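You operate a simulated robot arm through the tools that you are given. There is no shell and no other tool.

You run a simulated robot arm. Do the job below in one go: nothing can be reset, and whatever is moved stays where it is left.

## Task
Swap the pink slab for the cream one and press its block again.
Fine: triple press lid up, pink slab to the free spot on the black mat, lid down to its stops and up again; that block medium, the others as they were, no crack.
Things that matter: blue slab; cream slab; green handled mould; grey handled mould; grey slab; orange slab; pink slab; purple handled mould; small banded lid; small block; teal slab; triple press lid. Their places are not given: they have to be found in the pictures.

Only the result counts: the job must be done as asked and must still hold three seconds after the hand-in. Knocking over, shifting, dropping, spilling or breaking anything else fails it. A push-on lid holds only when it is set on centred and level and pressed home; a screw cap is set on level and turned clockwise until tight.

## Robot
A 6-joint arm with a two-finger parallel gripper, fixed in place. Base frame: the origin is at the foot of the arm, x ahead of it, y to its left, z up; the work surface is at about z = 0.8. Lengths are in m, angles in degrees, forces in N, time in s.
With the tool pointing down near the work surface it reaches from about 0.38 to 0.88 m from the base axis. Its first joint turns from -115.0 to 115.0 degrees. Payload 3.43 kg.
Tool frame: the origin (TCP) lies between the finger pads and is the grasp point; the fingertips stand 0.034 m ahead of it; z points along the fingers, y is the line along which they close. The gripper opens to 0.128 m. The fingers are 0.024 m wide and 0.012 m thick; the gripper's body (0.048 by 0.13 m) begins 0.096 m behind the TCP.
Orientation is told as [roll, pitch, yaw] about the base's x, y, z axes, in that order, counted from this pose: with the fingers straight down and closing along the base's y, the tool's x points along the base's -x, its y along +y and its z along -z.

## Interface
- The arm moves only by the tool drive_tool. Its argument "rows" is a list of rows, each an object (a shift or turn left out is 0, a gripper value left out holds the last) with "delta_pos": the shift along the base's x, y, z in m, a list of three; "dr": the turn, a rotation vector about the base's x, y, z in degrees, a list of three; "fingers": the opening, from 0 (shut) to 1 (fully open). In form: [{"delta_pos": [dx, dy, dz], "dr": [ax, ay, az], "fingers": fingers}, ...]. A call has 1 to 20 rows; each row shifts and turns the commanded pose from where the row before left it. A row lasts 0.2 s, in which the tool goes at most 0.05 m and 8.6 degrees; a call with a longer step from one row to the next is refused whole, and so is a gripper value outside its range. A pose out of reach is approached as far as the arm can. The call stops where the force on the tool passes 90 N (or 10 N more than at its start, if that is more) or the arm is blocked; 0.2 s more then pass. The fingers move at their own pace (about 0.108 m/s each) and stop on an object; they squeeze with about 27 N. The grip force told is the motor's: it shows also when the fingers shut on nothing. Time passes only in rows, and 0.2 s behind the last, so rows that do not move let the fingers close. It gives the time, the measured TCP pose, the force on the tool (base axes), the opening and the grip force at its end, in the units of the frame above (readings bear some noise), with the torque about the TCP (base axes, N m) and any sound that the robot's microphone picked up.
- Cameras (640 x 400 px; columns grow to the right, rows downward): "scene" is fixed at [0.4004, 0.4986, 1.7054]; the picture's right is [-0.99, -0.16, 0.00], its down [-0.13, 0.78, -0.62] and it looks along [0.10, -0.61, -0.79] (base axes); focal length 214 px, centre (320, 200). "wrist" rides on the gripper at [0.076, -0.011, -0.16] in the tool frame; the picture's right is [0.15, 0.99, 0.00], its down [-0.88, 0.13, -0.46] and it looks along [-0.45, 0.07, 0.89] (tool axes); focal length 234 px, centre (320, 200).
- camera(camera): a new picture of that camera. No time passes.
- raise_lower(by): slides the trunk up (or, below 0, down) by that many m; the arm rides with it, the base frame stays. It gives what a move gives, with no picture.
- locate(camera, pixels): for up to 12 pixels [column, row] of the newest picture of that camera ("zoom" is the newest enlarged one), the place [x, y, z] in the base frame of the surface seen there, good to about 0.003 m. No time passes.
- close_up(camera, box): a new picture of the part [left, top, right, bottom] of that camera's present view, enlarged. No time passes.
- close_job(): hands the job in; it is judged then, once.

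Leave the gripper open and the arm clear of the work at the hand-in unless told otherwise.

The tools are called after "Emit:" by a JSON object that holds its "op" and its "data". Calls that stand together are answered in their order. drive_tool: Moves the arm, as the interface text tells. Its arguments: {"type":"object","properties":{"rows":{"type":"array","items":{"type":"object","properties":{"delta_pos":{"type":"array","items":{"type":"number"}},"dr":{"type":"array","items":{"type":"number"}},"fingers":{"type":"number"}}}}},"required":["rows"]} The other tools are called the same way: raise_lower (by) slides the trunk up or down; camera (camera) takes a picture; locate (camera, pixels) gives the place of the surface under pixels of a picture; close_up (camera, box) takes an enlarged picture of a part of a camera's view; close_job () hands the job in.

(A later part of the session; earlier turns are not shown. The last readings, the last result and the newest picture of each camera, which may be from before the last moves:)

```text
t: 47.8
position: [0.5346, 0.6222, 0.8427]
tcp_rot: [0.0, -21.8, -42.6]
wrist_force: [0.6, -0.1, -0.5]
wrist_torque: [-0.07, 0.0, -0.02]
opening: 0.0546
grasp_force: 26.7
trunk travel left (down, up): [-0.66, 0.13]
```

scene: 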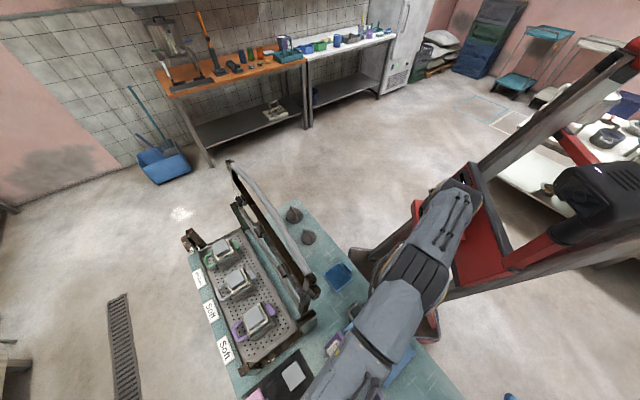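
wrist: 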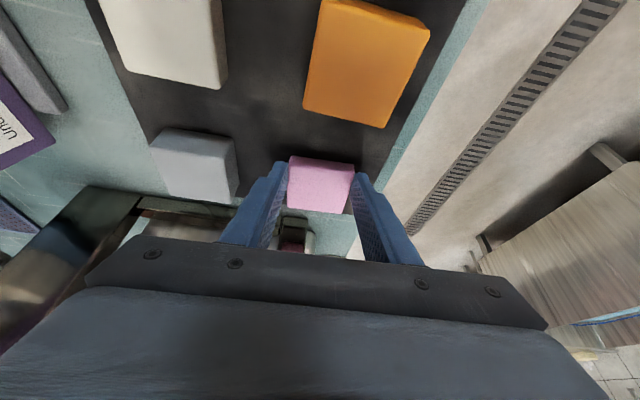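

No touch yet; I measure the slab's top and the mat around it.

Emit:
{"op": "close_up", "data": {"camera": "wrist", "box": [220, 120, 420, 260]}}

Emit:
{"op": "locate", "data": {"camera": "zoom", "pixels": [[320, 190], [260, 150], [390, 160], [370, 250], [240, 235], [320, 60], [200, 60], [440, 130], [300, 255], [320, 115]]}}

```text
2.86 times, centred on (320, 190) of wrist
```

zoom: 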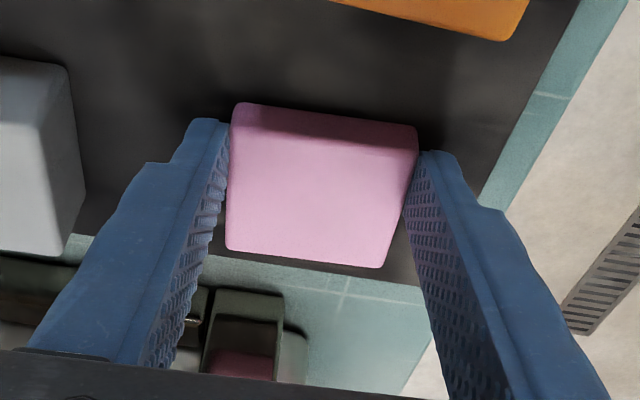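

```text
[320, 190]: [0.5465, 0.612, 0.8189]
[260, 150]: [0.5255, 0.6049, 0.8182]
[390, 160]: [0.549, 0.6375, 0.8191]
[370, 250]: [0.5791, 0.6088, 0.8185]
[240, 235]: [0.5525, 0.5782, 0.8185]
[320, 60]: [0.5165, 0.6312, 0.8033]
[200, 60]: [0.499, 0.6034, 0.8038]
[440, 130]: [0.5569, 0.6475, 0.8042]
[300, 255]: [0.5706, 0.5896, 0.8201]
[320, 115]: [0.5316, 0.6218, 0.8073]
```

Nearly there; I continue in 1 mm steps.

Emit:
{"op": "drive_tool", "data": {"rows": [{"delta_pos": [0, 0, -0.001]}, {"delta_pos": [0, 0, 0]}]}}

```text
t: 48.4
position: [0.5352, 0.6225, 0.8431]
tcp_rot: [-0.2, -21.9, -42.6]
wrist_force: [-1.8, -0.9, 8.3]
wrist_torque: [-0.24, -0.05, -0.05]
opening: 0.0548
grasp_force: 26.7
trunk travel left (down, up): [-0.66, 0.13]
```

Contact (8 N). The slab sits on the mat; I open the fingers to ~8 cm and check.

Emit:
{"op": "drive_tool", "data": {"rows": [{"delta_pos": [0, 0, 0.0006], "fingers": 0.48}, {"fingers": 0.55}, {"fingers": 0.62}, {"fingers": 0.62}]}}

Emit:
{"op": "close_up", "data": {"camera": "wrist", "box": [220, 120, 420, 260]}}

```text
t: 49.4
position: [0.536, 0.6216, 0.8422]
tcp_rot: [-0.1, -21.9, -42.6]
wrist_force: [0.1, -0.1, 0.5]
wrist_torque: [-0.02, -0.02, 0.0]
opening: 0.0796
grasp_force: 0.0
trunk travel left (down, up): [-0.66, 0.13]
```

```text
2.86 times, centred on (320, 190) of wrist
```

zoom: 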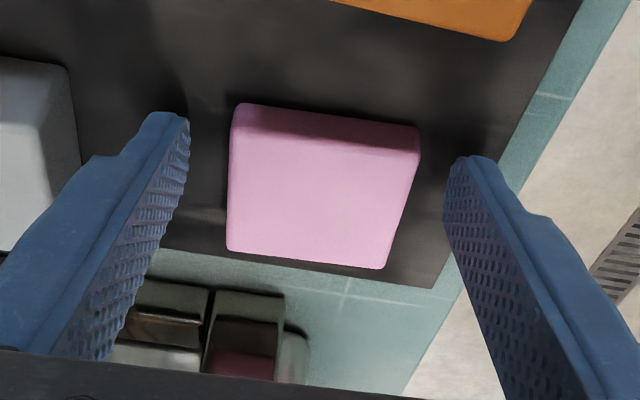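

Released cleanly; pink lies on the free spot. I rise, then turn the tilted tool −90° about vertical (so its wrist leans away from the card and the other machine) while moving toward the cream slab.

Emit:
{"op": "drive_tool", "data": {"rows": [{"delta_pos": [0, 0, 0.02]}, {"delta_pos": [0, 0, 0.045]}, {"delta_pos": [0, 0, 0.045]}, {"delta_pos": [0, 0, 0.045]}, {"delta_pos": [-0.016, 0, 0], "dr": [0, 0, -7.5]}, {"delta_pos": [-0.016, 0, 0], "dr": [0, 0, -7.5]}, {"delta_pos": [-0.016, 0, 0], "dr": [0, 0, -7.5]}, {"delta_pos": [-0.016, 0, 0], "dr": [0, 0, -7.5]}, {"delta_pos": [-0.016, 0, 0], "dr": [0, 0, -7.5]}, {"delta_pos": [-0.016, 0, 0], "dr": [0, 0, -7.5]}, {"delta_pos": [-0.004, 0, 0], "dr": [0, 0, -7.5]}, {"delta_pos": [-0.004, 0, 0], "dr": [0, 0, -7.5]}, {"delta_pos": [-0.004, 0, 0], "dr": [0, 0, -7.5]}, {"delta_pos": [-0.004, 0, 0], "dr": [0, 0, -7.5]}, {"delta_pos": [-0.003, 0, 0], "dr": [0, 0, -7.5]}, {"delta_pos": [0, 0, 0], "dr": [0, 0, -7.5]}, {"delta_pos": [0, 0, 0]}]}}

Emit:
{"op": "camera", "data": {"camera": "wrist"}}

Emit:
{"op": "camera", "data": {"camera": "scene"}}

```text
t: 53.0
position: [0.4252, 0.6224, 0.997]
tcp_rot: [-0.3, -21.9, -113.6]
wrist_force: [-0.8, -0.4, 0.2]
wrist_torque: [0.0, 0.03, 0.01]
opening: 0.0795
grasp_force: 0.0
out of reach, approached as far as the arm can: row 14, 15, 16
trunk travel left (down, up): [-0.66, 0.13]
```

```text
taken
```

wrist: 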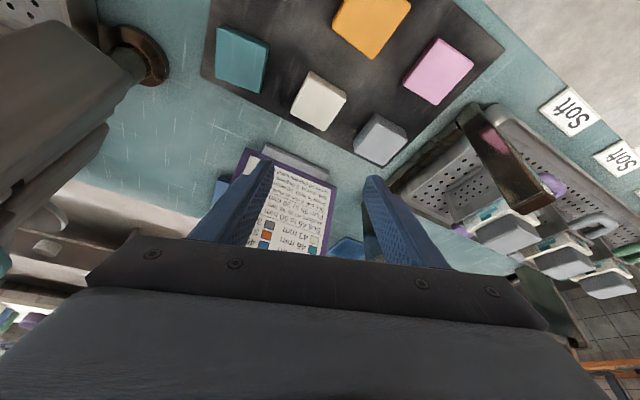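

```text
taken
```

scene: 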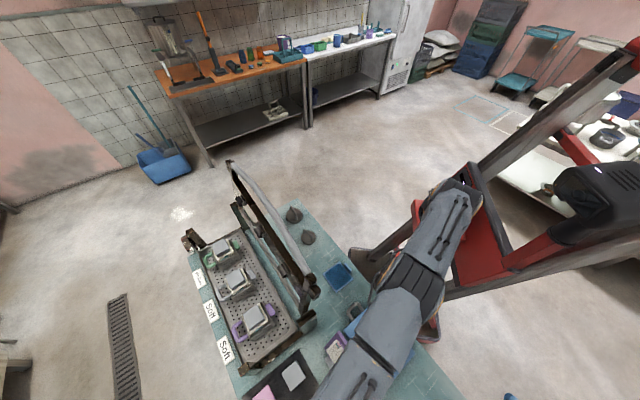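

The rotation stopped at −113.6° for reach. I test by moving a little inward and lower, and turning further.

Emit:
{"op": "drive_tool", "data": {"rows": [{"delta_pos": [-0.01, -0.012, -0.03]}, {"delta_pos": [0, 0, 0], "dr": [0, 0, -6]}, {"delta_pos": [0, 0, 0], "dr": [0, 0, -6]}, {"delta_pos": [0, 0, 0], "dr": [0, 0, -6]}, {"delta_pos": [0, 0, 0]}]}}

Emit:
{"op": "camera", "data": {"camera": "wrist"}}

```text
t: 54.2
position: [0.4154, 0.6106, 0.967]
tcp_rot: [-0.5, -21.9, -113.3]
wrist_force: [-1.4, -0.9, 0.0]
wrist_torque: [0.02, 0.0, 0.0]
opening: 0.0798
grasp_force: 0.0
out of reach, approached as far as the arm can: row 2, 3, 4
trunk travel left (down, up): [-0.66, 0.13]
```

```text
taken
```

wrist: 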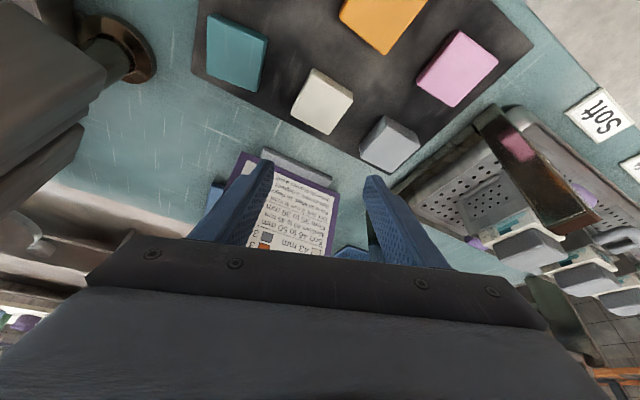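

It is a joint limit of the last wrist joint (about ±170° relative to the arm), so that side is out. Instead I'll pick the cream slab with the wrist leaning toward the press (yaw 137°), which later turns 180° into the same placing attitude. I rise and step back first, then rotate up high.

Emit:
{"op": "drive_tool", "data": {"rows": [{"delta_pos": [0.0089, -0.0141, 0.0306], "dr": [0, 0, 4]}, {"delta_pos": [0.0089, -0.0141, 0.0306], "dr": [0, 0, 4]}, {"delta_pos": [0.0089, -0.0141, 0.0306], "dr": [0, 0, 4]}, {"delta_pos": [0.0089, -0.0141, 0.0306], "dr": [0, 0, 4]}, {"delta_pos": [0.0089, -0.0141, 0.0306], "dr": [0, 0, 4]}, {"dr": [0, 0, 8.3]}, {"dr": [0, 0, 8.3]}, {"dr": [0, 0, 8.3]}, {"dr": [0, 0, 8.3]}, {"dr": [0, 0, 8.3]}, {"dr": [0, 0, 8.3]}, {"dr": [0, 0, 8.3]}, {"dr": [0, 0, 8.3]}, {"dr": [0, 0, 8.3]}, {"dr": [0, 0, 8.3]}, {"dr": [0, 0, 8.3]}, {"dr": [0, 0, 8.3]}]}}

Emit:
{"op": "camera", "data": {"camera": "scene"}}

Emit:
{"op": "camera", "data": {"camera": "wrist"}}

```text
t: 57.8
position: [0.4598, 0.54, 1.1208]
tcp_rot: [-0.5, -21.9, 6.5]
wrist_force: [-0.7, 0.5, 0.0]
wrist_torque: [-0.02, 0.0, -0.04]
opening: 0.0796
grasp_force: 0.0
trunk travel left (down, up): [-0.66, 0.13]
```

```text
taken
```

scene: 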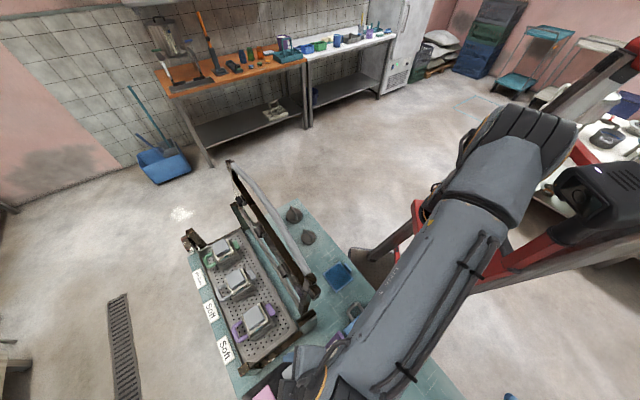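

```text
taken
```

wrist: 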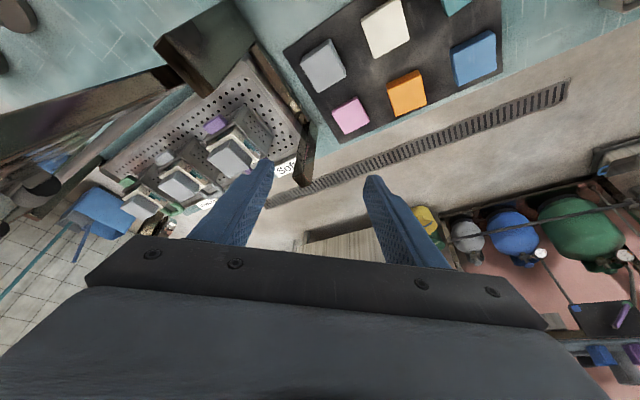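

Clear so far (yaw 6.5°). I continue the rotation to 137°.

Emit:
{"op": "drive_tool", "data": {"rows": [{"dr": [0, 0, 8.2]}, {"dr": [0, 0, 8.2]}, {"dr": [0, 0, 8.2]}, {"dr": [0, 0, 8.2]}, {"dr": [0, 0, 8.2]}, {"dr": [0, 0, 8.2]}, {"dr": [0, 0, 8.2]}, {"dr": [0, 0, 8.2]}, {"dr": [0, 0, 8.2]}, {"dr": [0, 0, 8.2]}, {"dr": [0, 0, 8.2]}, {"dr": [0, 0, 8.2]}, {"dr": [0, 0, 8.2]}, {"dr": [0, 0, 8.2]}, {"dr": [0, 0, 8.2]}, {"dr": [0, 0, 8.2]}, {"dr": [0, 0, 0]}]}}

Emit:
{"op": "camera", "data": {"camera": "wrist"}}

Emit:
{"op": "camera", "data": {"camera": "scene"}}

```text
t: 61.4
position: [0.4609, 0.5404, 1.1207]
tcp_rot: [-0.4, -21.8, 137.6]
wrist_force: [-0.5, 0.6, -0.1]
wrist_torque: [0.0, 0.03, 0.01]
opening: 0.0795
grasp_force: 0.2
trunk travel left (down, up): [-0.66, 0.13]
```

```text
taken
```

wrist: 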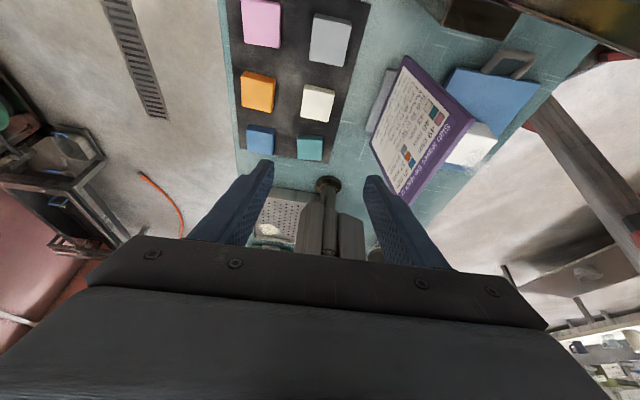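

```text
taken
```

scene: 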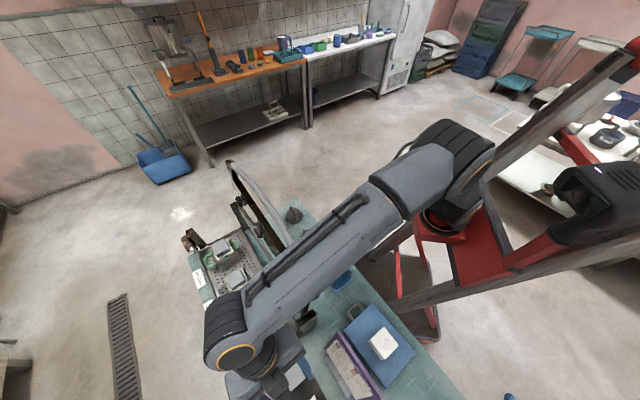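

Now I see the mat with pink in the free cell; cream is at (317,103). I zoom in and locate its corners.

Emit:
{"op": "close_up", "data": {"camera": "wrist", "box": [280, 60, 360, 140]}}

Emit:
{"op": "close_up", "data": {"camera": "wrist", "box": [210, 0, 370, 170]}}

```text
5.00 times, centred on (320, 100) of wrist
```

zoom: 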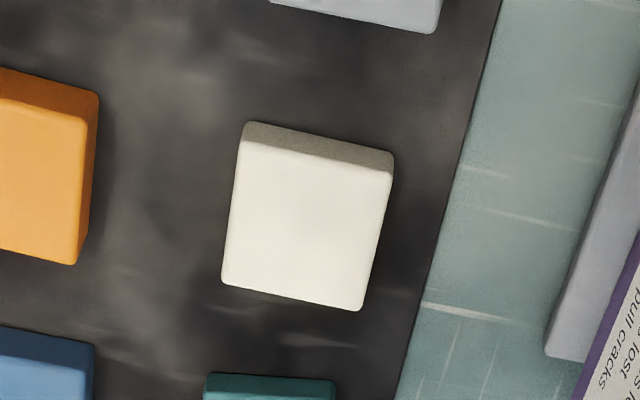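

```text
2.35 times, centred on (290, 85) of wrist
```

zoom: 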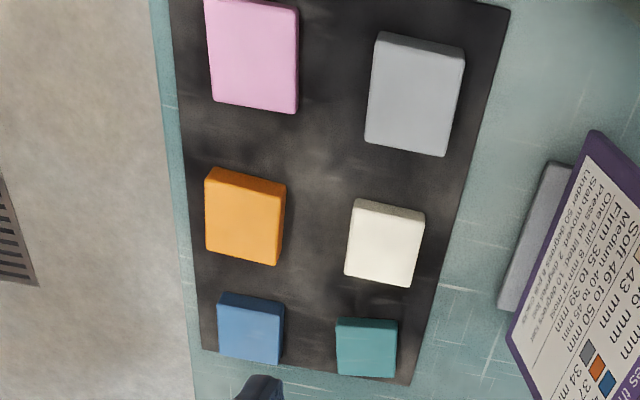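

Emit:
{"op": "locate", "data": {"camera": "wrist", "pixels": [[305, 90.2], [333, 95.8], [327.6, 120], [301.8, 115.6], [317, 105], [345, 120], [290, 105], [329, 40], [262, 22], [258, 90], [310, 147], [335, 138]]}}

```text
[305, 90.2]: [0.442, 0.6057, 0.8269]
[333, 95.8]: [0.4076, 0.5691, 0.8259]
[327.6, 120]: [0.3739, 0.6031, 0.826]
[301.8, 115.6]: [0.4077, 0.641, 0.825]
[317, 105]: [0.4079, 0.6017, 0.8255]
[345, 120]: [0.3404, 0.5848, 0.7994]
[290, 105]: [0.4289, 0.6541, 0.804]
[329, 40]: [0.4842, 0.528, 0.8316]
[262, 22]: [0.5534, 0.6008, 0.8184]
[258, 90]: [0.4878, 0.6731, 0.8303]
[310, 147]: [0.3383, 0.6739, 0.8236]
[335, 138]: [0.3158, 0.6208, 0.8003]
```

Cream: centre (0.4078,0.6047), 50 mm square, edges near 46–47°, top 0.826. I move above it with the same offset as for pink and descend to z≈0.93 first.

Emit:
{"op": "drive_tool", "data": {"rows": [{"delta_pos": [-0.0123, 0.0162, -0.03], "dr": [0, 0, -1.2]}, {"delta_pos": [-0.0123, 0.0162, -0.03]}, {"delta_pos": [-0.0123, 0.0162, -0.03]}, {"delta_pos": [0, 0, -0.04]}, {"delta_pos": [0, 0, -0.04]}, {"delta_pos": [0, 0, -0.02]}, {"delta_pos": [0, 0, 0]}]}}

Emit:
{"op": "camera", "data": {"camera": "wrist"}}

Emit:
{"op": "camera", "data": {"camera": "scene"}}

```text
t: 63.0
position: [0.4237, 0.5886, 0.9293]
tcp_rot: [-0.4, -21.9, 136.2]
wrist_force: [0.9, 0.2, 0.5]
wrist_torque: [0.02, -0.01, 0.03]
opening: 0.0795
grasp_force: 0.1
trunk travel left (down, up): [-0.66, 0.13]
```

```text
taken
```

wrist: 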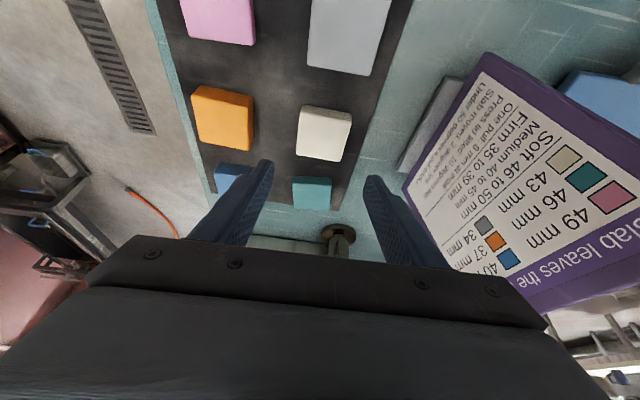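

```text
taken
```

scene: 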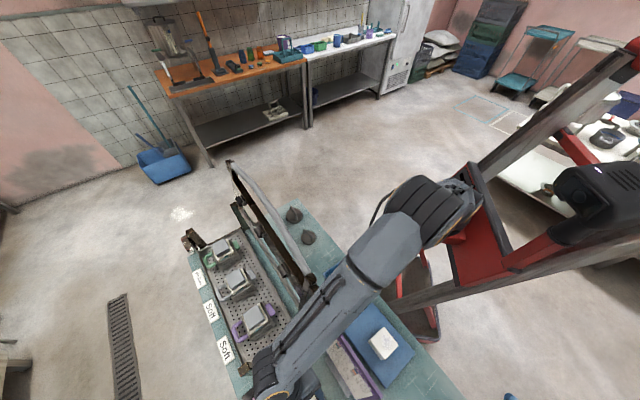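

I verify the cream slab's centre from here before the final descent.

Emit:
{"op": "close_up", "data": {"camera": "wrist", "box": [280, 80, 380, 180]}}

```text
4.00 times, centred on (330, 130) of wrist
```

zoom: 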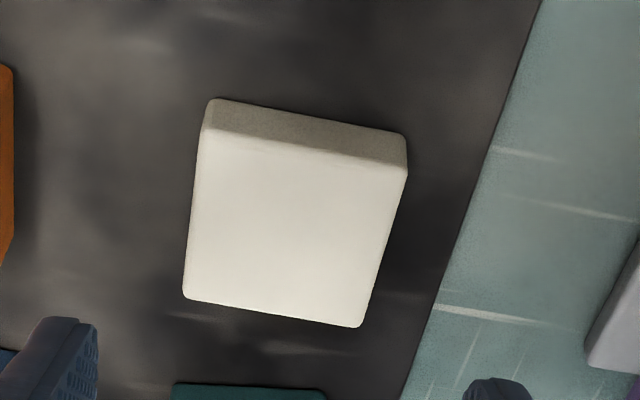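

Emit:
{"op": "locate", "data": {"camera": "zoom", "pixels": [[206, 140], [402, 178], [358, 322], [190, 294], [290, 232], [300, 165], [196, 215], [380, 250], [275, 308]]}}

```text
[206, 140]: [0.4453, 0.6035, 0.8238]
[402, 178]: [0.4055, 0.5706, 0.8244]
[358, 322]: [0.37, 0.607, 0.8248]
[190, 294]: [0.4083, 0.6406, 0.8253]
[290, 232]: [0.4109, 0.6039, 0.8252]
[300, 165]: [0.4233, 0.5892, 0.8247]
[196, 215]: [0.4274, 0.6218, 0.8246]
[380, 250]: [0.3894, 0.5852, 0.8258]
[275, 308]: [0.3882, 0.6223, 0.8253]
```

The slab centre (0.408,0.6045) matches my alignment. I descend to z≈0.847 (tips ≈7 mm above the mat).

Emit:
{"op": "drive_tool", "data": {"rows": [{"delta_pos": [0, 0, -0.03]}, {"delta_pos": [0, 0, -0.03]}, {"delta_pos": [0, 0, -0.015]}, {"delta_pos": [0, 0, -0.0075]}, {"delta_pos": [0, 0, 0]}]}}

Emit:
{"op": "close_up", "data": {"camera": "wrist", "box": [220, 100, 420, 260]}}

```text
t: 64.2
position: [0.4243, 0.5894, 0.8469]
tcp_rot: [-0.6, -21.9, 136.4]
wrist_force: [0.3, -0.2, 0.0]
wrist_torque: [-0.02, 0.03, -0.01]
opening: 0.0794
grasp_force: 0.2
trunk travel left (down, up): [-0.66, 0.13]
```

```text
2.50 times, centred on (320, 180) of wrist
```

zoom: 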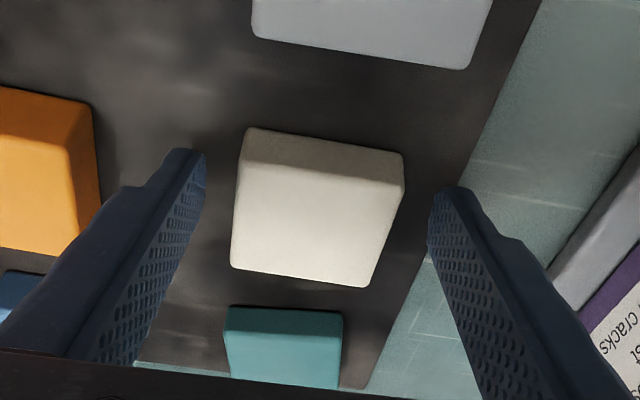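

The cream slab is centred between the fingers. I close on it.

Emit:
{"op": "drive_tool", "data": {"rows": [{"fingers": 0.48}, {"fingers": 0.4}, {"fingers": 0.2}, {"fingers": 0.0}, {"fingers": 0.0}]}}

Emit:
{"op": "close_up", "data": {"camera": "wrist", "box": [220, 100, 420, 260]}}

```text
t: 65.4
position: [0.4222, 0.5893, 0.8478]
tcp_rot: [-0.5, -21.9, 136.3]
wrist_force: [1.0, -0.1, -0.3]
wrist_torque: [-0.02, 0.02, 0.0]
opening: 0.0549
grasp_force: 28.3
trunk travel left (down, up): [-0.66, 0.13]
```

```text
2.50 times, centred on (320, 180) of wrist
```

zoom: 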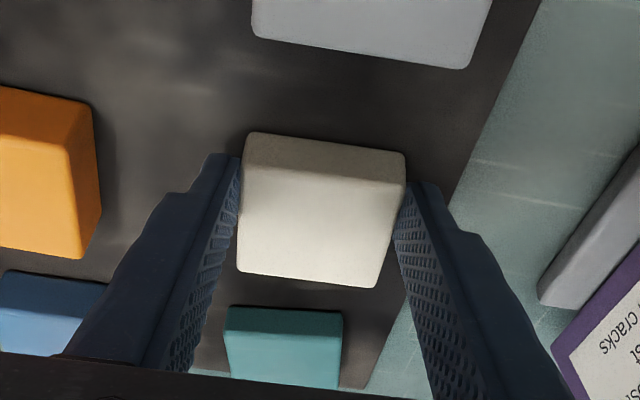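

Gripped (0.055 m, 28 N). I lift it straight up and step back toward (0.46,0.54), z≈1.12.

Emit:
{"op": "drive_tool", "data": {"rows": [{"delta_pos": [0, 0, 0.015]}, {"delta_pos": [0, 0, 0.03]}, {"delta_pos": [0, 0, 0.04]}, {"delta_pos": [0, 0, 0.04]}, {"delta_pos": [0, 0, 0.04]}, {"delta_pos": [0.0125, -0.0165, 0.035]}, {"delta_pos": [0.0125, -0.0165, 0.035]}, {"delta_pos": [0.0125, -0.0165, 0.035]}, {"delta_pos": [0, 0, 0]}]}}

Emit:
{"op": "camera", "data": {"camera": "wrist"}}

```text
t: 67.4
position: [0.4619, 0.5387, 1.1172]
tcp_rot: [-0.5, -21.9, 136.4]
wrist_force: [0.8, 0.1, -0.7]
wrist_torque: [-0.02, 0.0, 0.02]
opening: 0.055
grasp_force: 27.1
trunk travel left (down, up): [-0.66, 0.13]
```

```text
taken
```

wrist: 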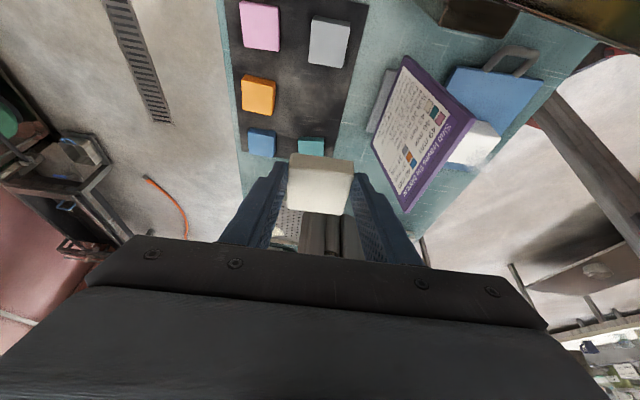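

Held well. Now I rotate the tool by −179° about vertical (in two calls).

Emit:
{"op": "drive_tool", "data": {"rows": [{"dr": [0, 0, -8.2]}, {"dr": [0, 0, -8.2]}, {"dr": [0, 0, -8.2]}, {"dr": [0, 0, -8.2]}, {"dr": [0, 0, -8.2]}, {"dr": [0, 0, -8.2]}, {"dr": [0, 0, -8.2]}, {"dr": [0, 0, -8.2]}, {"dr": [0, 0, -8.2]}, {"dr": [0, 0, -8.2]}, {"dr": [0, 0, -8.2]}, {"dr": [0, 0, -8.2]}, {"dr": [0, 0, -8.2]}, {"dr": [0, 0, -8.2]}, {"dr": [0, 0, -8.2]}, {"dr": [0, 0, -8.2]}, {"dr": [0, 0, -8.2]}, {"dr": [0, 0, -8.2]}, {"dr": [0, 0, -8.2]}, {"dr": [0, 0, -8.2]}]}}

Emit:
{"op": "drive_tool", "data": {"rows": [{"dr": [0, 0, -7.5]}, {"dr": [0, 0, -7.5]}, {"dr": [0, 0, 0]}]}}

Emit:
{"op": "raise_lower", "data": {"by": 0.13}}

Emit:
{"op": "camera", "data": {"camera": "wrist"}}

Emit:
{"op": "camera", "data": {"camera": "scene"}}

```text
t: 71.6
position: [0.4598, 0.5394, 1.1175]
tcp_rot: [-0.5, -21.9, -27.8]
wrist_force: [-0.7, 0.1, -0.1]
wrist_torque: [0.05, -0.02, 0.02]
opening: 0.0547
grasp_force: 26.6
trunk travel left (down, up): [-0.66, 0.13]
```

```text
t: 72.4
position: [0.46, 0.5392, 1.1185]
tcp_rot: [-0.5, -22.0, -42.8]
wrist_force: [0.0, 0.2, -0.2]
wrist_torque: [0.01, -0.01, 0.0]
opening: 0.055
grasp_force: 27.1
trunk travel left (down, up): [-0.66, 0.13]
```

```text
t: 74.0
position: [0.4612, 0.5394, 1.2473]
tcp_rot: [-0.5, -21.9, -42.5]
wrist_force: [0.3, 0.2, -1.2]
wrist_torque: [0.0, 0.0, -0.03]
opening: 0.0547
grasp_force: 26.4
trunk travel left (down, up): [-0.79, 0.0]
```

```text
taken
```

wrist: 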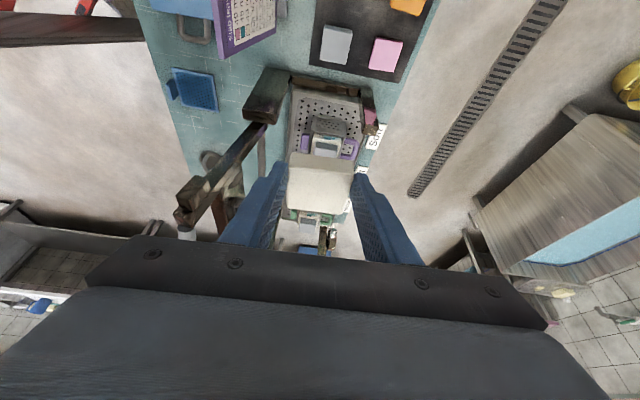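

```text
taken
```

scene: 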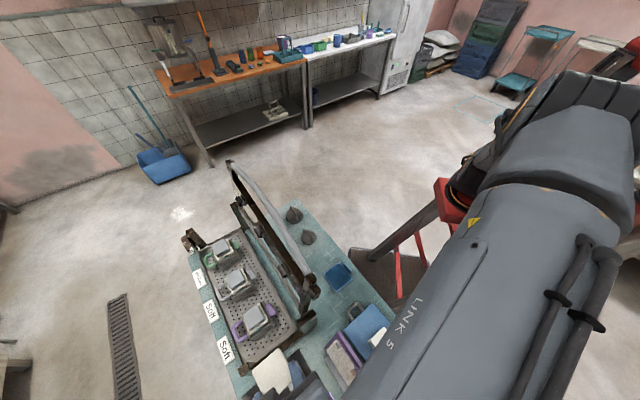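

Slab oriented as needed. Now I locate the green mould's follower (bare now) in the scene view, while the press is unobstructed.

Emit:
{"op": "close_up", "data": {"camera": "scene", "box": [180, 215, 280, 295]}}

```text
5.00 times, centred on (230, 255) of scene
```

zoom: 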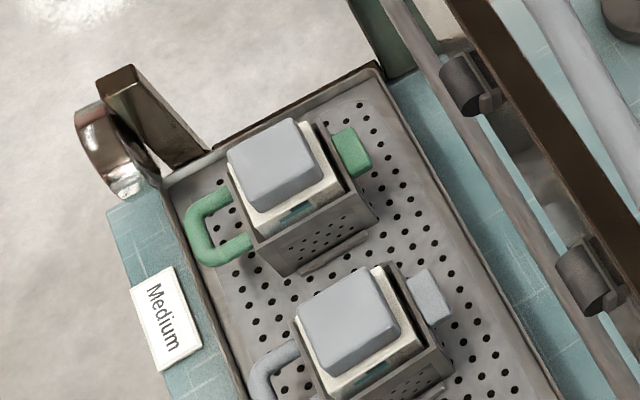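

Emit:
{"op": "locate", "data": {"camera": "zoom", "pixels": [[232, 155], [290, 125], [310, 168], [248, 198], [270, 160], [240, 215], [330, 185], [305, 310], [365, 282], [392, 330], [330, 355], [348, 318]]}}

```text
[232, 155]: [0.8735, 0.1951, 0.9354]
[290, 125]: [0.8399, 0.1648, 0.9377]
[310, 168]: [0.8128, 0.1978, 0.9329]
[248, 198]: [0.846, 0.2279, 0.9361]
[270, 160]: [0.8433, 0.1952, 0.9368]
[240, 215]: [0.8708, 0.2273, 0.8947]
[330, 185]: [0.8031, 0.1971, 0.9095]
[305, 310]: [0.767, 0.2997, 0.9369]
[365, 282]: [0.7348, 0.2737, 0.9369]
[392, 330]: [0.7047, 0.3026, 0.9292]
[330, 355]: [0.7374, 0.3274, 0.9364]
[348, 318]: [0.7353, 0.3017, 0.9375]
```

The follower's top centre is (0.843,0.196), z≈0.9365. I carry the cream slab along the front of the press to above the green mould at z≈1.08.

Emit:
{"op": "drive_tool", "data": {"rows": [{"delta_pos": [0.0278, -0.0078, -0.0234]}, {"delta_pos": [0.0278, -0.0078, -0.0234]}, {"delta_pos": [0.0278, -0.0078, -0.0234]}, {"delta_pos": [0.0278, -0.0078, -0.0234]}, {"delta_pos": [0.0278, -0.0078, -0.0234]}, {"delta_pos": [0.0228, -0.0289, -0.005]}, {"delta_pos": [0.0228, -0.0289, -0.005]}, {"delta_pos": [0.0228, -0.0289, -0.005]}, {"delta_pos": [0.0228, -0.0289, -0.005]}, {"delta_pos": [0.0228, -0.0289, -0.005]}, {"delta_pos": [0.0228, -0.0289, -0.005]}, {"delta_pos": [0.0228, -0.0289, -0.005]}, {"delta_pos": [0.0228, -0.0289, -0.005]}, {"delta_pos": [0.0228, -0.0289, -0.005]}, {"delta_pos": [0.0228, -0.0289, -0.005]}, {"delta_pos": [0, 0, 0]}]}}

Emit:
{"op": "camera", "data": {"camera": "wrist"}}

Emit:
{"op": "camera", "data": {"camera": "scene"}}

```text
t: 77.3
position: [0.8282, 0.2099, 1.0813]
tcp_rot: [-0.4, -22.0, -42.7]
wrist_force: [0.3, -0.3, 0.0]
wrist_torque: [0.02, 0.0, -0.03]
opening: 0.0551
grasp_force: 26.5
trunk travel left (down, up): [-0.79, 0.0]
```

```text
taken
```

wrist: 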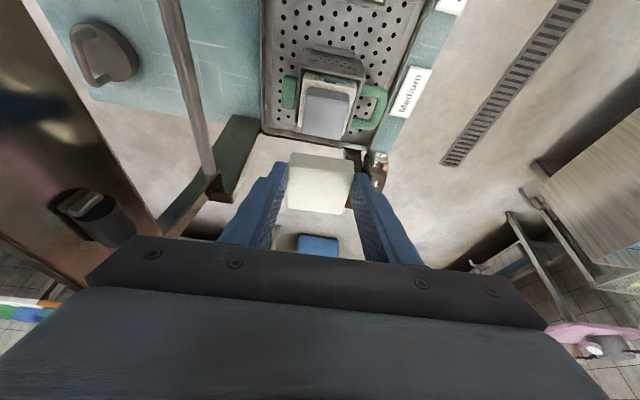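

```text
taken
```

scene: 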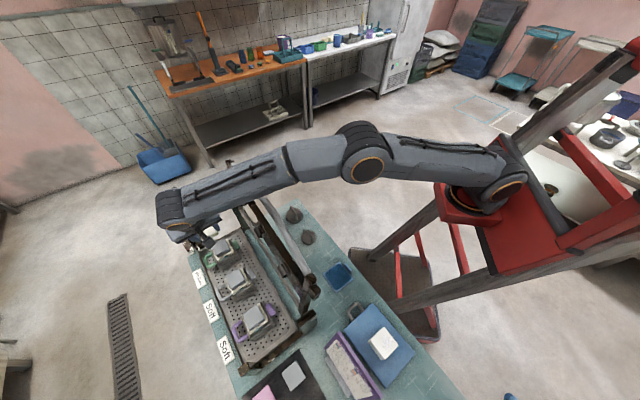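

Held above the green mould. I measure the held slab's corners and the follower's from the wrist view.

Emit:
{"op": "close_up", "data": {"camera": "wrist", "box": [260, 60, 400, 220]}}

```text
2.50 times, centred on (330, 140) of wrist
```

zoom: 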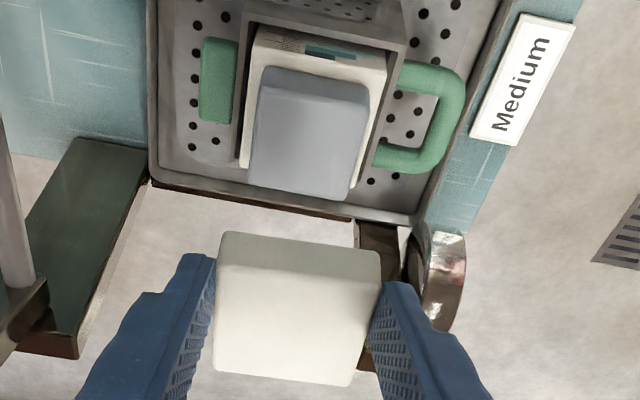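

Emit:
{"op": "locate", "data": {"camera": "zoom", "pixels": [[222, 270], [374, 286], [348, 378], [218, 364], [295, 322], [264, 102], [364, 116], [348, 192], [252, 180], [305, 145], [300, 255], [310, 85]]}}

```text
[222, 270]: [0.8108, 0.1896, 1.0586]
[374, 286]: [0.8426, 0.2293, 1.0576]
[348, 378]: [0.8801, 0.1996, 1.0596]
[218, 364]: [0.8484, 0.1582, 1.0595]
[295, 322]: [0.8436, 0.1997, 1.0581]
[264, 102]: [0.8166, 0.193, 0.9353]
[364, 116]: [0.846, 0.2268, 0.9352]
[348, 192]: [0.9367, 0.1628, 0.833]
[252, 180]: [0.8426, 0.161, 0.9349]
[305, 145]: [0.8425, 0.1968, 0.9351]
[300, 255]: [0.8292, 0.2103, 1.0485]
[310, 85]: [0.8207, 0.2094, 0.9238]
```

The held slab's centre (0.8455,0.194) is within 2 mm of the follower's (0.844,0.195). I correct that and descend to z≈0.988.

Emit:
{"op": "drive_tool", "data": {"rows": [{"delta_pos": [-0.0015, 0.001, -0.02]}, {"delta_pos": [0, 0, -0.02]}, {"delta_pos": [0, 0, -0.02]}, {"delta_pos": [0, 0, -0.015]}, {"delta_pos": [0, 0, -0.01]}, {"delta_pos": [0, 0, -0.008]}, {"delta_pos": [0, 0, 0]}]}}

Emit:
{"op": "camera", "data": {"camera": "wrist"}}

Emit:
{"op": "close_up", "data": {"camera": "scene", "box": [170, 200, 290, 310]}}

```text
t: 79.0
position: [0.8263, 0.2129, 0.9875]
tcp_rot: [-0.5, -21.9, -42.7]
wrist_force: [0.1, -0.2, -0.7]
wrist_torque: [0.0, -0.03, 0.02]
opening: 0.0551
grasp_force: 26.8
trunk travel left (down, up): [-0.79, 0.0]
```

```text
taken
```

wrist: 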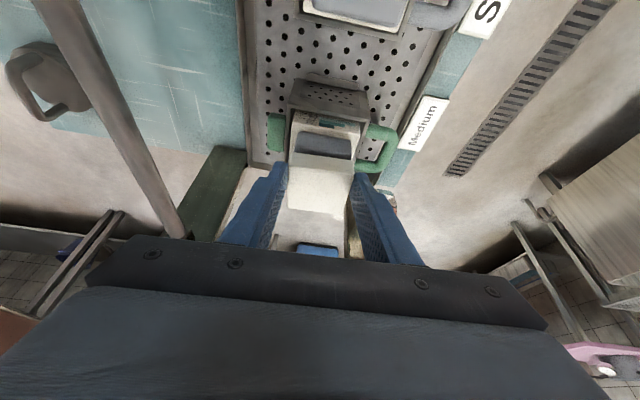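

```text
3.64 times, centred on (230, 255) of scene
```

zoom: 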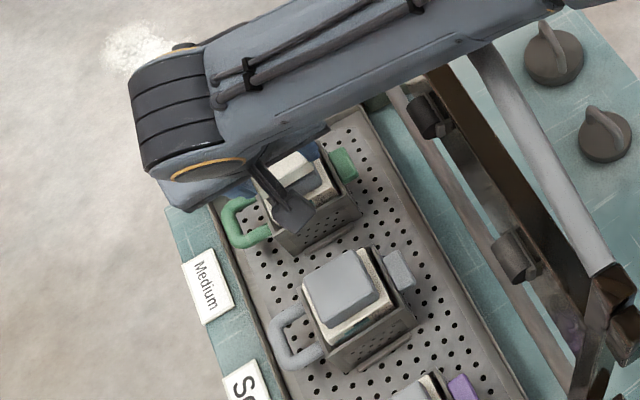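

Emit:
{"op": "close_up", "data": {"camera": "wrist", "box": [260, 80, 400, 240]}}

```text
2.50 times, centred on (330, 160) of wrist
```

zoom: 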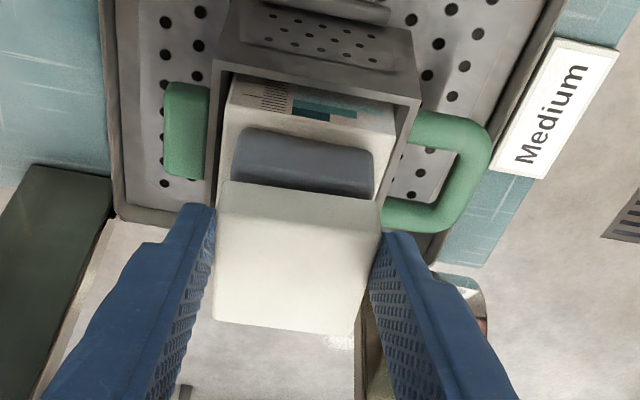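

Emit:
{"op": "locate", "data": {"camera": "zoom", "pixels": [[222, 218], [374, 236], [348, 328], [218, 314], [297, 272], [240, 150], [370, 165], [305, 150], [300, 200], [305, 185]]}}

```text
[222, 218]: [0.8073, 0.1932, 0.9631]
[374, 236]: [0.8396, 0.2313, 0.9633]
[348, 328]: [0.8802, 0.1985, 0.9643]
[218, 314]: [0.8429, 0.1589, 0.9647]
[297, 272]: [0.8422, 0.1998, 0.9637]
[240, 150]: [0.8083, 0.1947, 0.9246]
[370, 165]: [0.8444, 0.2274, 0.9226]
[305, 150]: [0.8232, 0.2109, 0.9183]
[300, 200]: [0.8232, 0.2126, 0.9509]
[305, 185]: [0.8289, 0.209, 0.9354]
```

Alignment is good (within ~2 mm). I lower in small steps until the slab touches the follower.

Emit:
{"op": "drive_tool", "data": {"rows": [{"delta_pos": [0.0005, -0.0005, -0.003]}, {"delta_pos": [0, 0, -0.001]}, {"delta_pos": [0, 0, 0]}]}}

```text
t: 79.8
position: [0.8276, 0.2118, 0.984]
tcp_rot: [-0.4, -21.9, -42.7]
wrist_force: [-0.3, 0.1, -0.1]
wrist_torque: [0.04, 0.02, 0.0]
opening: 0.0548
grasp_force: 26.9
trunk travel left (down, up): [-0.79, 0.0]
```

Emit:
{"op": "drive_tool", "data": {"rows": [{"delta_pos": [0, 0, -0.001]}, {"delta_pos": [0, 0, -0.001]}, {"delta_pos": [0, 0, 0]}]}}

```text
t: 80.5
position: [0.8265, 0.2113, 0.9813]
tcp_rot: [-0.5, -22.0, -42.6]
wrist_force: [0.2, 0.2, -0.1]
wrist_torque: [-0.02, 0.03, 0.0]
opening: 0.0547
grasp_force: 26.8
trunk travel left (down, up): [-0.79, 0.0]
```

Emit:
{"op": "drive_tool", "data": {"rows": [{"delta_pos": [0, 0, -0.001]}, {"delta_pos": [0, 0, 0]}]}}

```text
t: 81.2
position: [0.8256, 0.2129, 0.9806]
tcp_rot: [-0.5, -21.9, -42.7]
wrist_force: [0.4, -1.4, -1.4]
wrist_torque: [0.02, 0.02, 0.02]
opening: 0.0549
grasp_force: 27.4
trunk travel left (down, up): [-0.79, 0.0]
```

Emit:
{"op": "drive_tool", "data": {"rows": [{"delta_pos": [0, 0, -0.001]}, {"delta_pos": [0, 0, 0]}]}}

```text
t: 81.8
position: [0.8274, 0.212, 0.98]
tcp_rot: [-0.4, -21.8, -42.6]
wrist_force: [0.5, -0.3, 1.7]
wrist_torque: [0.0, -0.09, 0.01]
opening: 0.0548
grasp_force: 27.0
trunk travel left (down, up): [-0.79, 0.0]
```

Emit:
{"op": "drive_tool", "data": {"rows": [{"delta_pos": [0, 0, -0.001]}, {"delta_pos": [0, 0, 0]}]}}

```text
t: 82.3
position: [0.827, 0.2122, 0.98]
tcp_rot: [-0.4, -22.1, -42.7]
wrist_force: [-0.9, 0.1, 7.1]
wrist_torque: [-0.12, -0.16, -0.02]
opening: 0.0549
grasp_force: 27.4
trunk travel left (down, up): [-0.79, 0.0]
```

Contact (7 N): the cream slab rests on the follower. I open the fingers.

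Emit:
{"op": "drive_tool", "data": {"rows": [{"delta_pos": [0, 0, 0.0006], "fingers": 0.48}, {"fingers": 0.55}, {"fingers": 0.65}, {"fingers": 0.65}]}}

Emit:
{"op": "close_up", "data": {"camera": "wrist", "box": [220, 80, 420, 240]}}

```text
t: 83.3
position: [0.8275, 0.2121, 0.9777]
tcp_rot: [-0.5, -21.8, -42.7]
wrist_force: [0.6, 0.8, 0.4]
wrist_torque: [0.0, 0.0, 0.02]
opening: 0.0832
grasp_force: 0.1
trunk travel left (down, up): [-0.79, 0.0]
```

```text
2.50 times, centred on (320, 160) of wrist
```

zoom: 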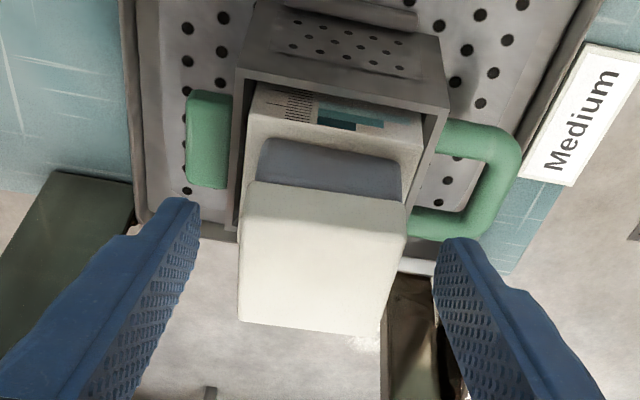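

Released. I rise straight up and then check the slab's placement.

Emit:
{"op": "drive_tool", "data": {"rows": [{"delta_pos": [0, 0, 0.015]}, {"delta_pos": [0, 0, 0.03]}, {"delta_pos": [0, 0, 0.04]}, {"delta_pos": [0, 0, 0.03]}, {"delta_pos": [-0.02, 0.018, 0.02]}, {"delta_pos": [-0.02, 0.018, 0.02]}, {"delta_pos": [-0.02, 0.018, 0]}, {"delta_pos": [-0.02, 0.018, 0]}, {"delta_pos": [0, 0, 0]}]}}

Emit:
{"op": "camera", "data": {"camera": "wrist"}}

Emit:
{"op": "camera", "data": {"camera": "scene"}}

```text
t: 85.3
position: [0.7468, 0.2828, 1.1356]
tcp_rot: [-0.5, -22.0, -42.7]
wrist_force: [0.4, 0.8, 0.0]
wrist_torque: [0.04, 0.01, 0.01]
opening: 0.0829
grasp_force: 0.0
trunk travel left (down, up): [-0.79, 0.0]
```

```text
taken
```

wrist: 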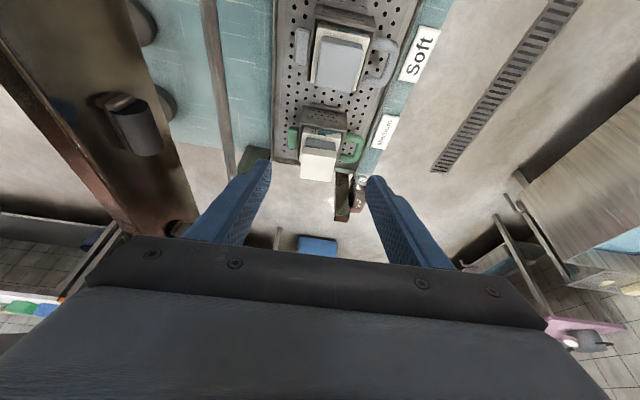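

```text
taken
```

scene: 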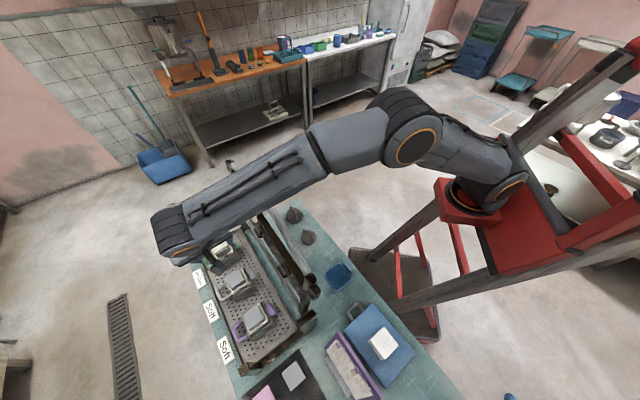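

The cream slab sits on the follower. Now I rise above the lid's bar height, straighten the tool, and go above the bar again at (0.489,0.298).

Emit:
{"op": "drive_tool", "data": {"rows": [{"delta_pos": [0, 0, 0.045]}, {"delta_pos": [0, 0, 0.045]}, {"delta_pos": [-0.01, 0.008, 0.045]}, {"delta_pos": [-0.01, 0.008, 0.045]}, {"delta_pos": [-0.01, 0.008, 0.045]}, {"dr": [5.06, 5.31, 0]}, {"dr": [5.06, 5.31, 0]}, {"dr": [5.06, 5.31, 0]}, {"delta_pos": [-0.03, -0.002, 0], "fingers": 0.47}, {"delta_pos": [-0.04, -0.004, 0]}, {"delta_pos": [-0.04, -0.004, 0]}, {"delta_pos": [-0.04, -0.004, 0]}, {"delta_pos": [-0.04, -0.004, 0]}, {"delta_pos": [0, 0, 0]}]}}

Emit:
{"op": "camera", "data": {"camera": "wrist"}}

Emit:
{"op": "camera", "data": {"camera": "scene"}}

```text
t: 88.3
position: [0.5193, 0.2873, 1.3562]
tcp_rot: [0.0, 0.1, -42.7]
wrist_force: [-0.2, -0.6, -0.9]
wrist_torque: [-0.02, 0.0, -0.01]
opening: 0.0603
grasp_force: 0.0
out of reach, approached as far as the arm can: row 8
trunk travel left (down, up): [-0.79, 0.0]
```

```text
taken
```

wrist: 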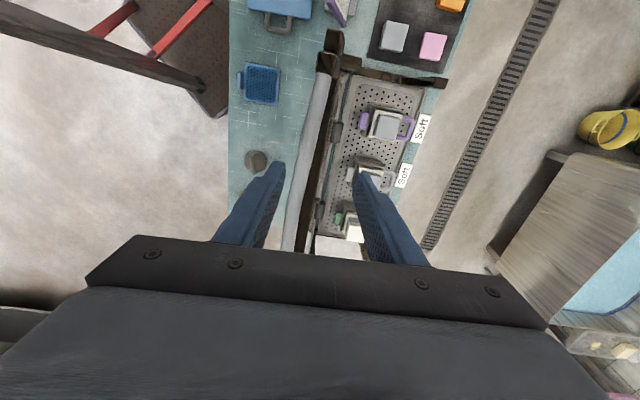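

```text
taken
```

scene: 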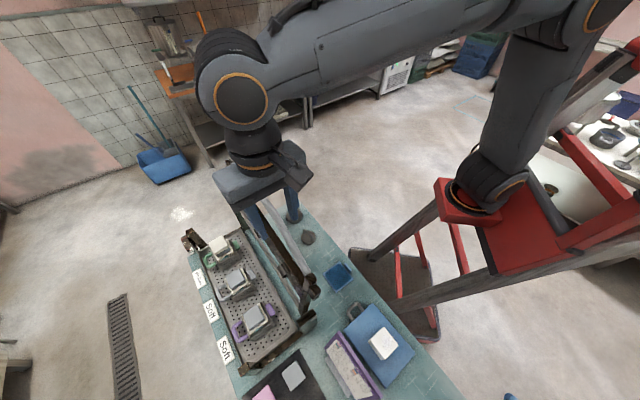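

I check the cream slab's seat on the follower in the scene view and locate the bar.

Emit:
{"op": "close_up", "data": {"camera": "scene", "box": [180, 215, 280, 295]}}

Emit:
{"op": "locate", "data": {"camera": "wrist", "pixels": [[322, 100], [317, 125], [311, 150], [305, 175], [299, 200], [293, 225], [326, 78], [332, 60], [337, 128], [336, 195]]}}

```text
5.00 times, centred on (230, 255) of scene
```

zoom: 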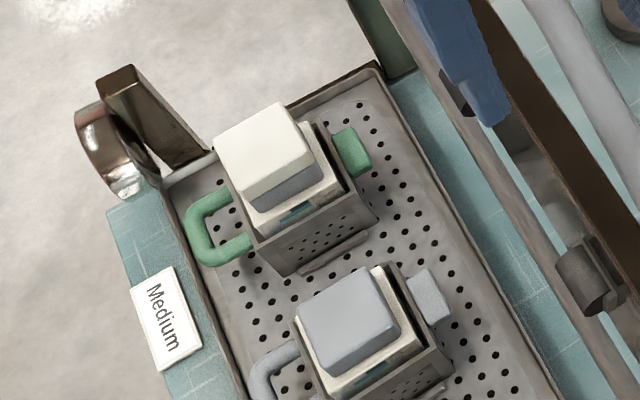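

```text
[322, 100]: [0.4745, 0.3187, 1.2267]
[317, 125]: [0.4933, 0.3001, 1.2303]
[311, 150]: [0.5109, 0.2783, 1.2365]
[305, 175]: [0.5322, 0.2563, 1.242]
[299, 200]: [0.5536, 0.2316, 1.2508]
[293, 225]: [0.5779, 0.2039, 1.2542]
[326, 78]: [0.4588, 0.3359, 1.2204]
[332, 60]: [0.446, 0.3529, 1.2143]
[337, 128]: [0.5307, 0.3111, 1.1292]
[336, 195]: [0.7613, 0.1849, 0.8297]
```

The cream slab is seated squarely. Now I align over the bar at about (0.4905,0.300), yaw −48°, and descend to z≈1.27 to check.

Emit:
{"op": "drive_tool", "data": {"rows": [{"delta_pos": [-0.0288, 0.0127, 0], "dr": [0, 0, -5.3]}, {"delta_pos": [0, 0, -0.03]}, {"delta_pos": [0, 0, -0.03]}, {"delta_pos": [0, 0, -0.025]}, {"delta_pos": [0, 0, 0]}]}}

Emit:
{"op": "camera", "data": {"camera": "wrist"}}

```text
t: 89.5
position: [0.4912, 0.2995, 1.2708]
tcp_rot: [-0.1, 0.1, -47.9]
wrist_force: [0.3, 0.3, 0.0]
wrist_torque: [0.03, -0.01, -0.01]
opening: 0.0601
grasp_force: 0.1
trunk travel left (down, up): [-0.79, 0.0]
```

```text
taken
```

wrist: 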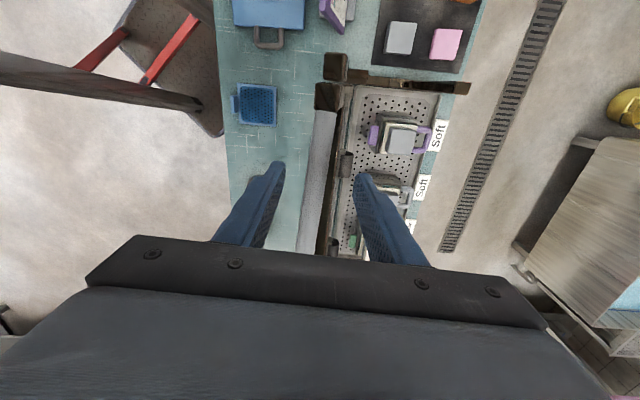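

The bar is centred between the fingers (~column 318). I descend to z≈1.226 and close.

Emit:
{"op": "drive_tool", "data": {"rows": [{"delta_pos": [-0.0005, 0.0005, -0.02]}, {"delta_pos": [0, 0, -0.02]}, {"delta_pos": [0, 0, -0.004]}, {"delta_pos": [0, 0, 0]}]}}

Emit:
{"op": "close_up", "data": {"camera": "wrist", "box": [200, 60, 440, 260]}}

```text
t: 90.5
position: [0.4903, 0.2995, 1.2269]
tcp_rot: [-0.1, 0.1, -47.9]
wrist_force: [-1.0, 0.3, -0.4]
wrist_torque: [0.05, 0.02, -0.01]
opening: 0.0604
grasp_force: 0.0
trunk travel left (down, up): [-0.79, 0.0]
```

```text
2.00 times, centred on (320, 160) of wrist
```

zoom: 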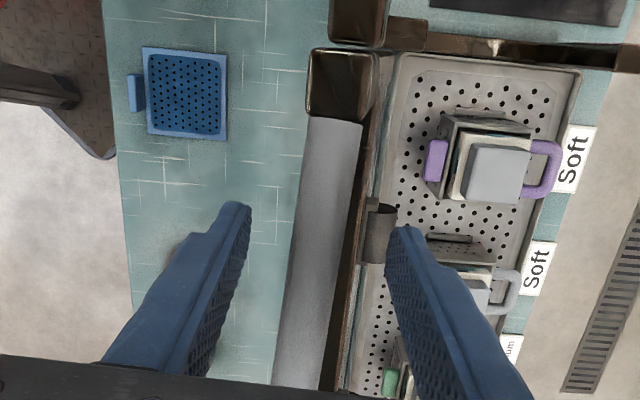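

Emit:
{"op": "drive_tool", "data": {"rows": [{"fingers": 0.25}, {"fingers": 0.0}, {"fingers": 0.0}, {"fingers": 0.0}]}}

Emit:
{"op": "close_up", "data": {"camera": "wrist", "box": [200, 60, 440, 260]}}

```text
t: 91.5
position: [0.4898, 0.2998, 1.228]
tcp_rot: [0.0, 0.1, -48.2]
wrist_force: [-0.8, 0.3, 0.0]
wrist_torque: [0.16, -0.14, -1.1]
opening: 0.0198
grasp_force: 45.2
trunk travel left (down, up): [-0.79, 0.0]
```

```text
2.00 times, centred on (320, 160) of wrist
```

zoom: 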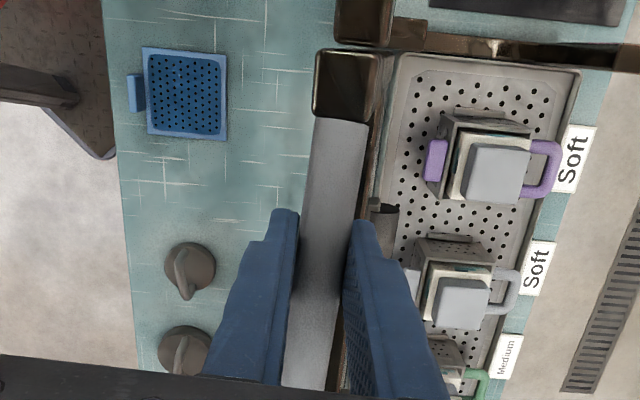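

Gripped on the bar. Before moving: I've refitted the lift path (hinge centre n≈0.60 along 45°, z≈0.986, R≈0.2455). I close the lid along that arc; first the part to ~80°.

Emit:
{"op": "drive_tool", "data": {"rows": [{"delta_pos": [0.0144, 0.0144, 0.0026], "dr": [0, 0, 0]}, {"delta_pos": [0.0151, 0.0151, 0.0009], "dr": [0, 0, 1.1]}, {"delta_pos": [0.0151, 0.0151, -0.0009], "dr": [0, 0, 1.3]}, {"delta_pos": [0.015, 0.015, -0.0028], "dr": [0, 0, 1.4]}]}}

```text
t: 92.5
position: [0.5504, 0.3602, 1.2258]
tcp_rot: [-0.1, 0.1, -44.2]
wrist_force: [-0.8, 2.4, -5.2]
wrist_torque: [0.14, -0.13, 0.34]
opening: 0.0199
grasp_force: 45.2
trunk travel left (down, up): [-0.79, 0.0]
```

Very light forces. I continue from 80° to 45°.

Emit:
{"op": "drive_tool", "data": {"rows": [{"delta_pos": [0.0148, 0.0148, -0.0046], "dr": [0, 0, 1.3]}, {"delta_pos": [0.0144, 0.0144, -0.0064], "dr": [0, 0, 1.3]}, {"delta_pos": [0.014, 0.014, -0.0082], "dr": [0, 0, 1.2]}, {"delta_pos": [0.0134, 0.0134, -0.0099], "dr": [0, 0, 1.2]}]}}

Emit:
{"op": "camera", "data": {"camera": "scene"}}

```text
t: 93.5
position: [0.6074, 0.4163, 1.1971]
tcp_rot: [0.1, 0.0, -39.2]
wrist_force: [3.5, 4.2, -4.0]
wrist_torque: [0.25, -0.21, -0.26]
opening: 0.0198
grasp_force: 44.8
trunk travel left (down, up): [-0.79, 0.0]
```

```text
taken
```

scene: 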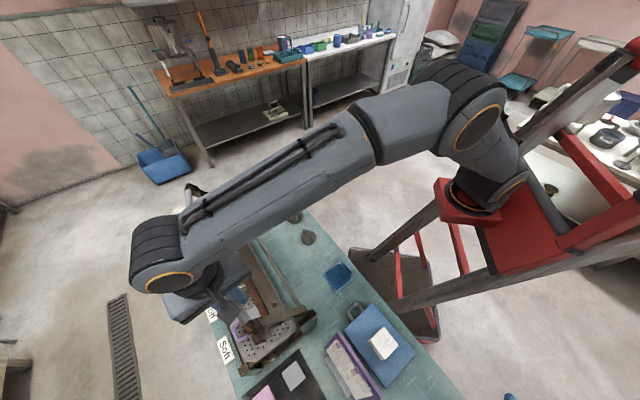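

Good, about 60°. Continue to ~40°.

Emit:
{"op": "drive_tool", "data": {"rows": [{"delta_pos": [0.0128, 0.0128, -0.0115], "dr": [0, 0, 1.2]}, {"delta_pos": [0.012, 0.012, -0.013], "dr": [0, 0, 1.0]}, {"delta_pos": [0.0112, 0.0112, -0.0145], "dr": [0, 0, 1.0]}, {"delta_pos": [0.0102, 0.0102, -0.0158], "dr": [0, 0, 0.8]}]}}

```text
t: 94.5
position: [0.6548, 0.4634, 1.1415]
tcp_rot: [-0.2, 0.1, -35.1]
wrist_force: [2.0, 3.0, -7.4]
wrist_torque: [0.48, 0.07, -0.51]
opening: 0.0198
grasp_force: 44.8
trunk travel left (down, up): [-0.79, 0.0]
```

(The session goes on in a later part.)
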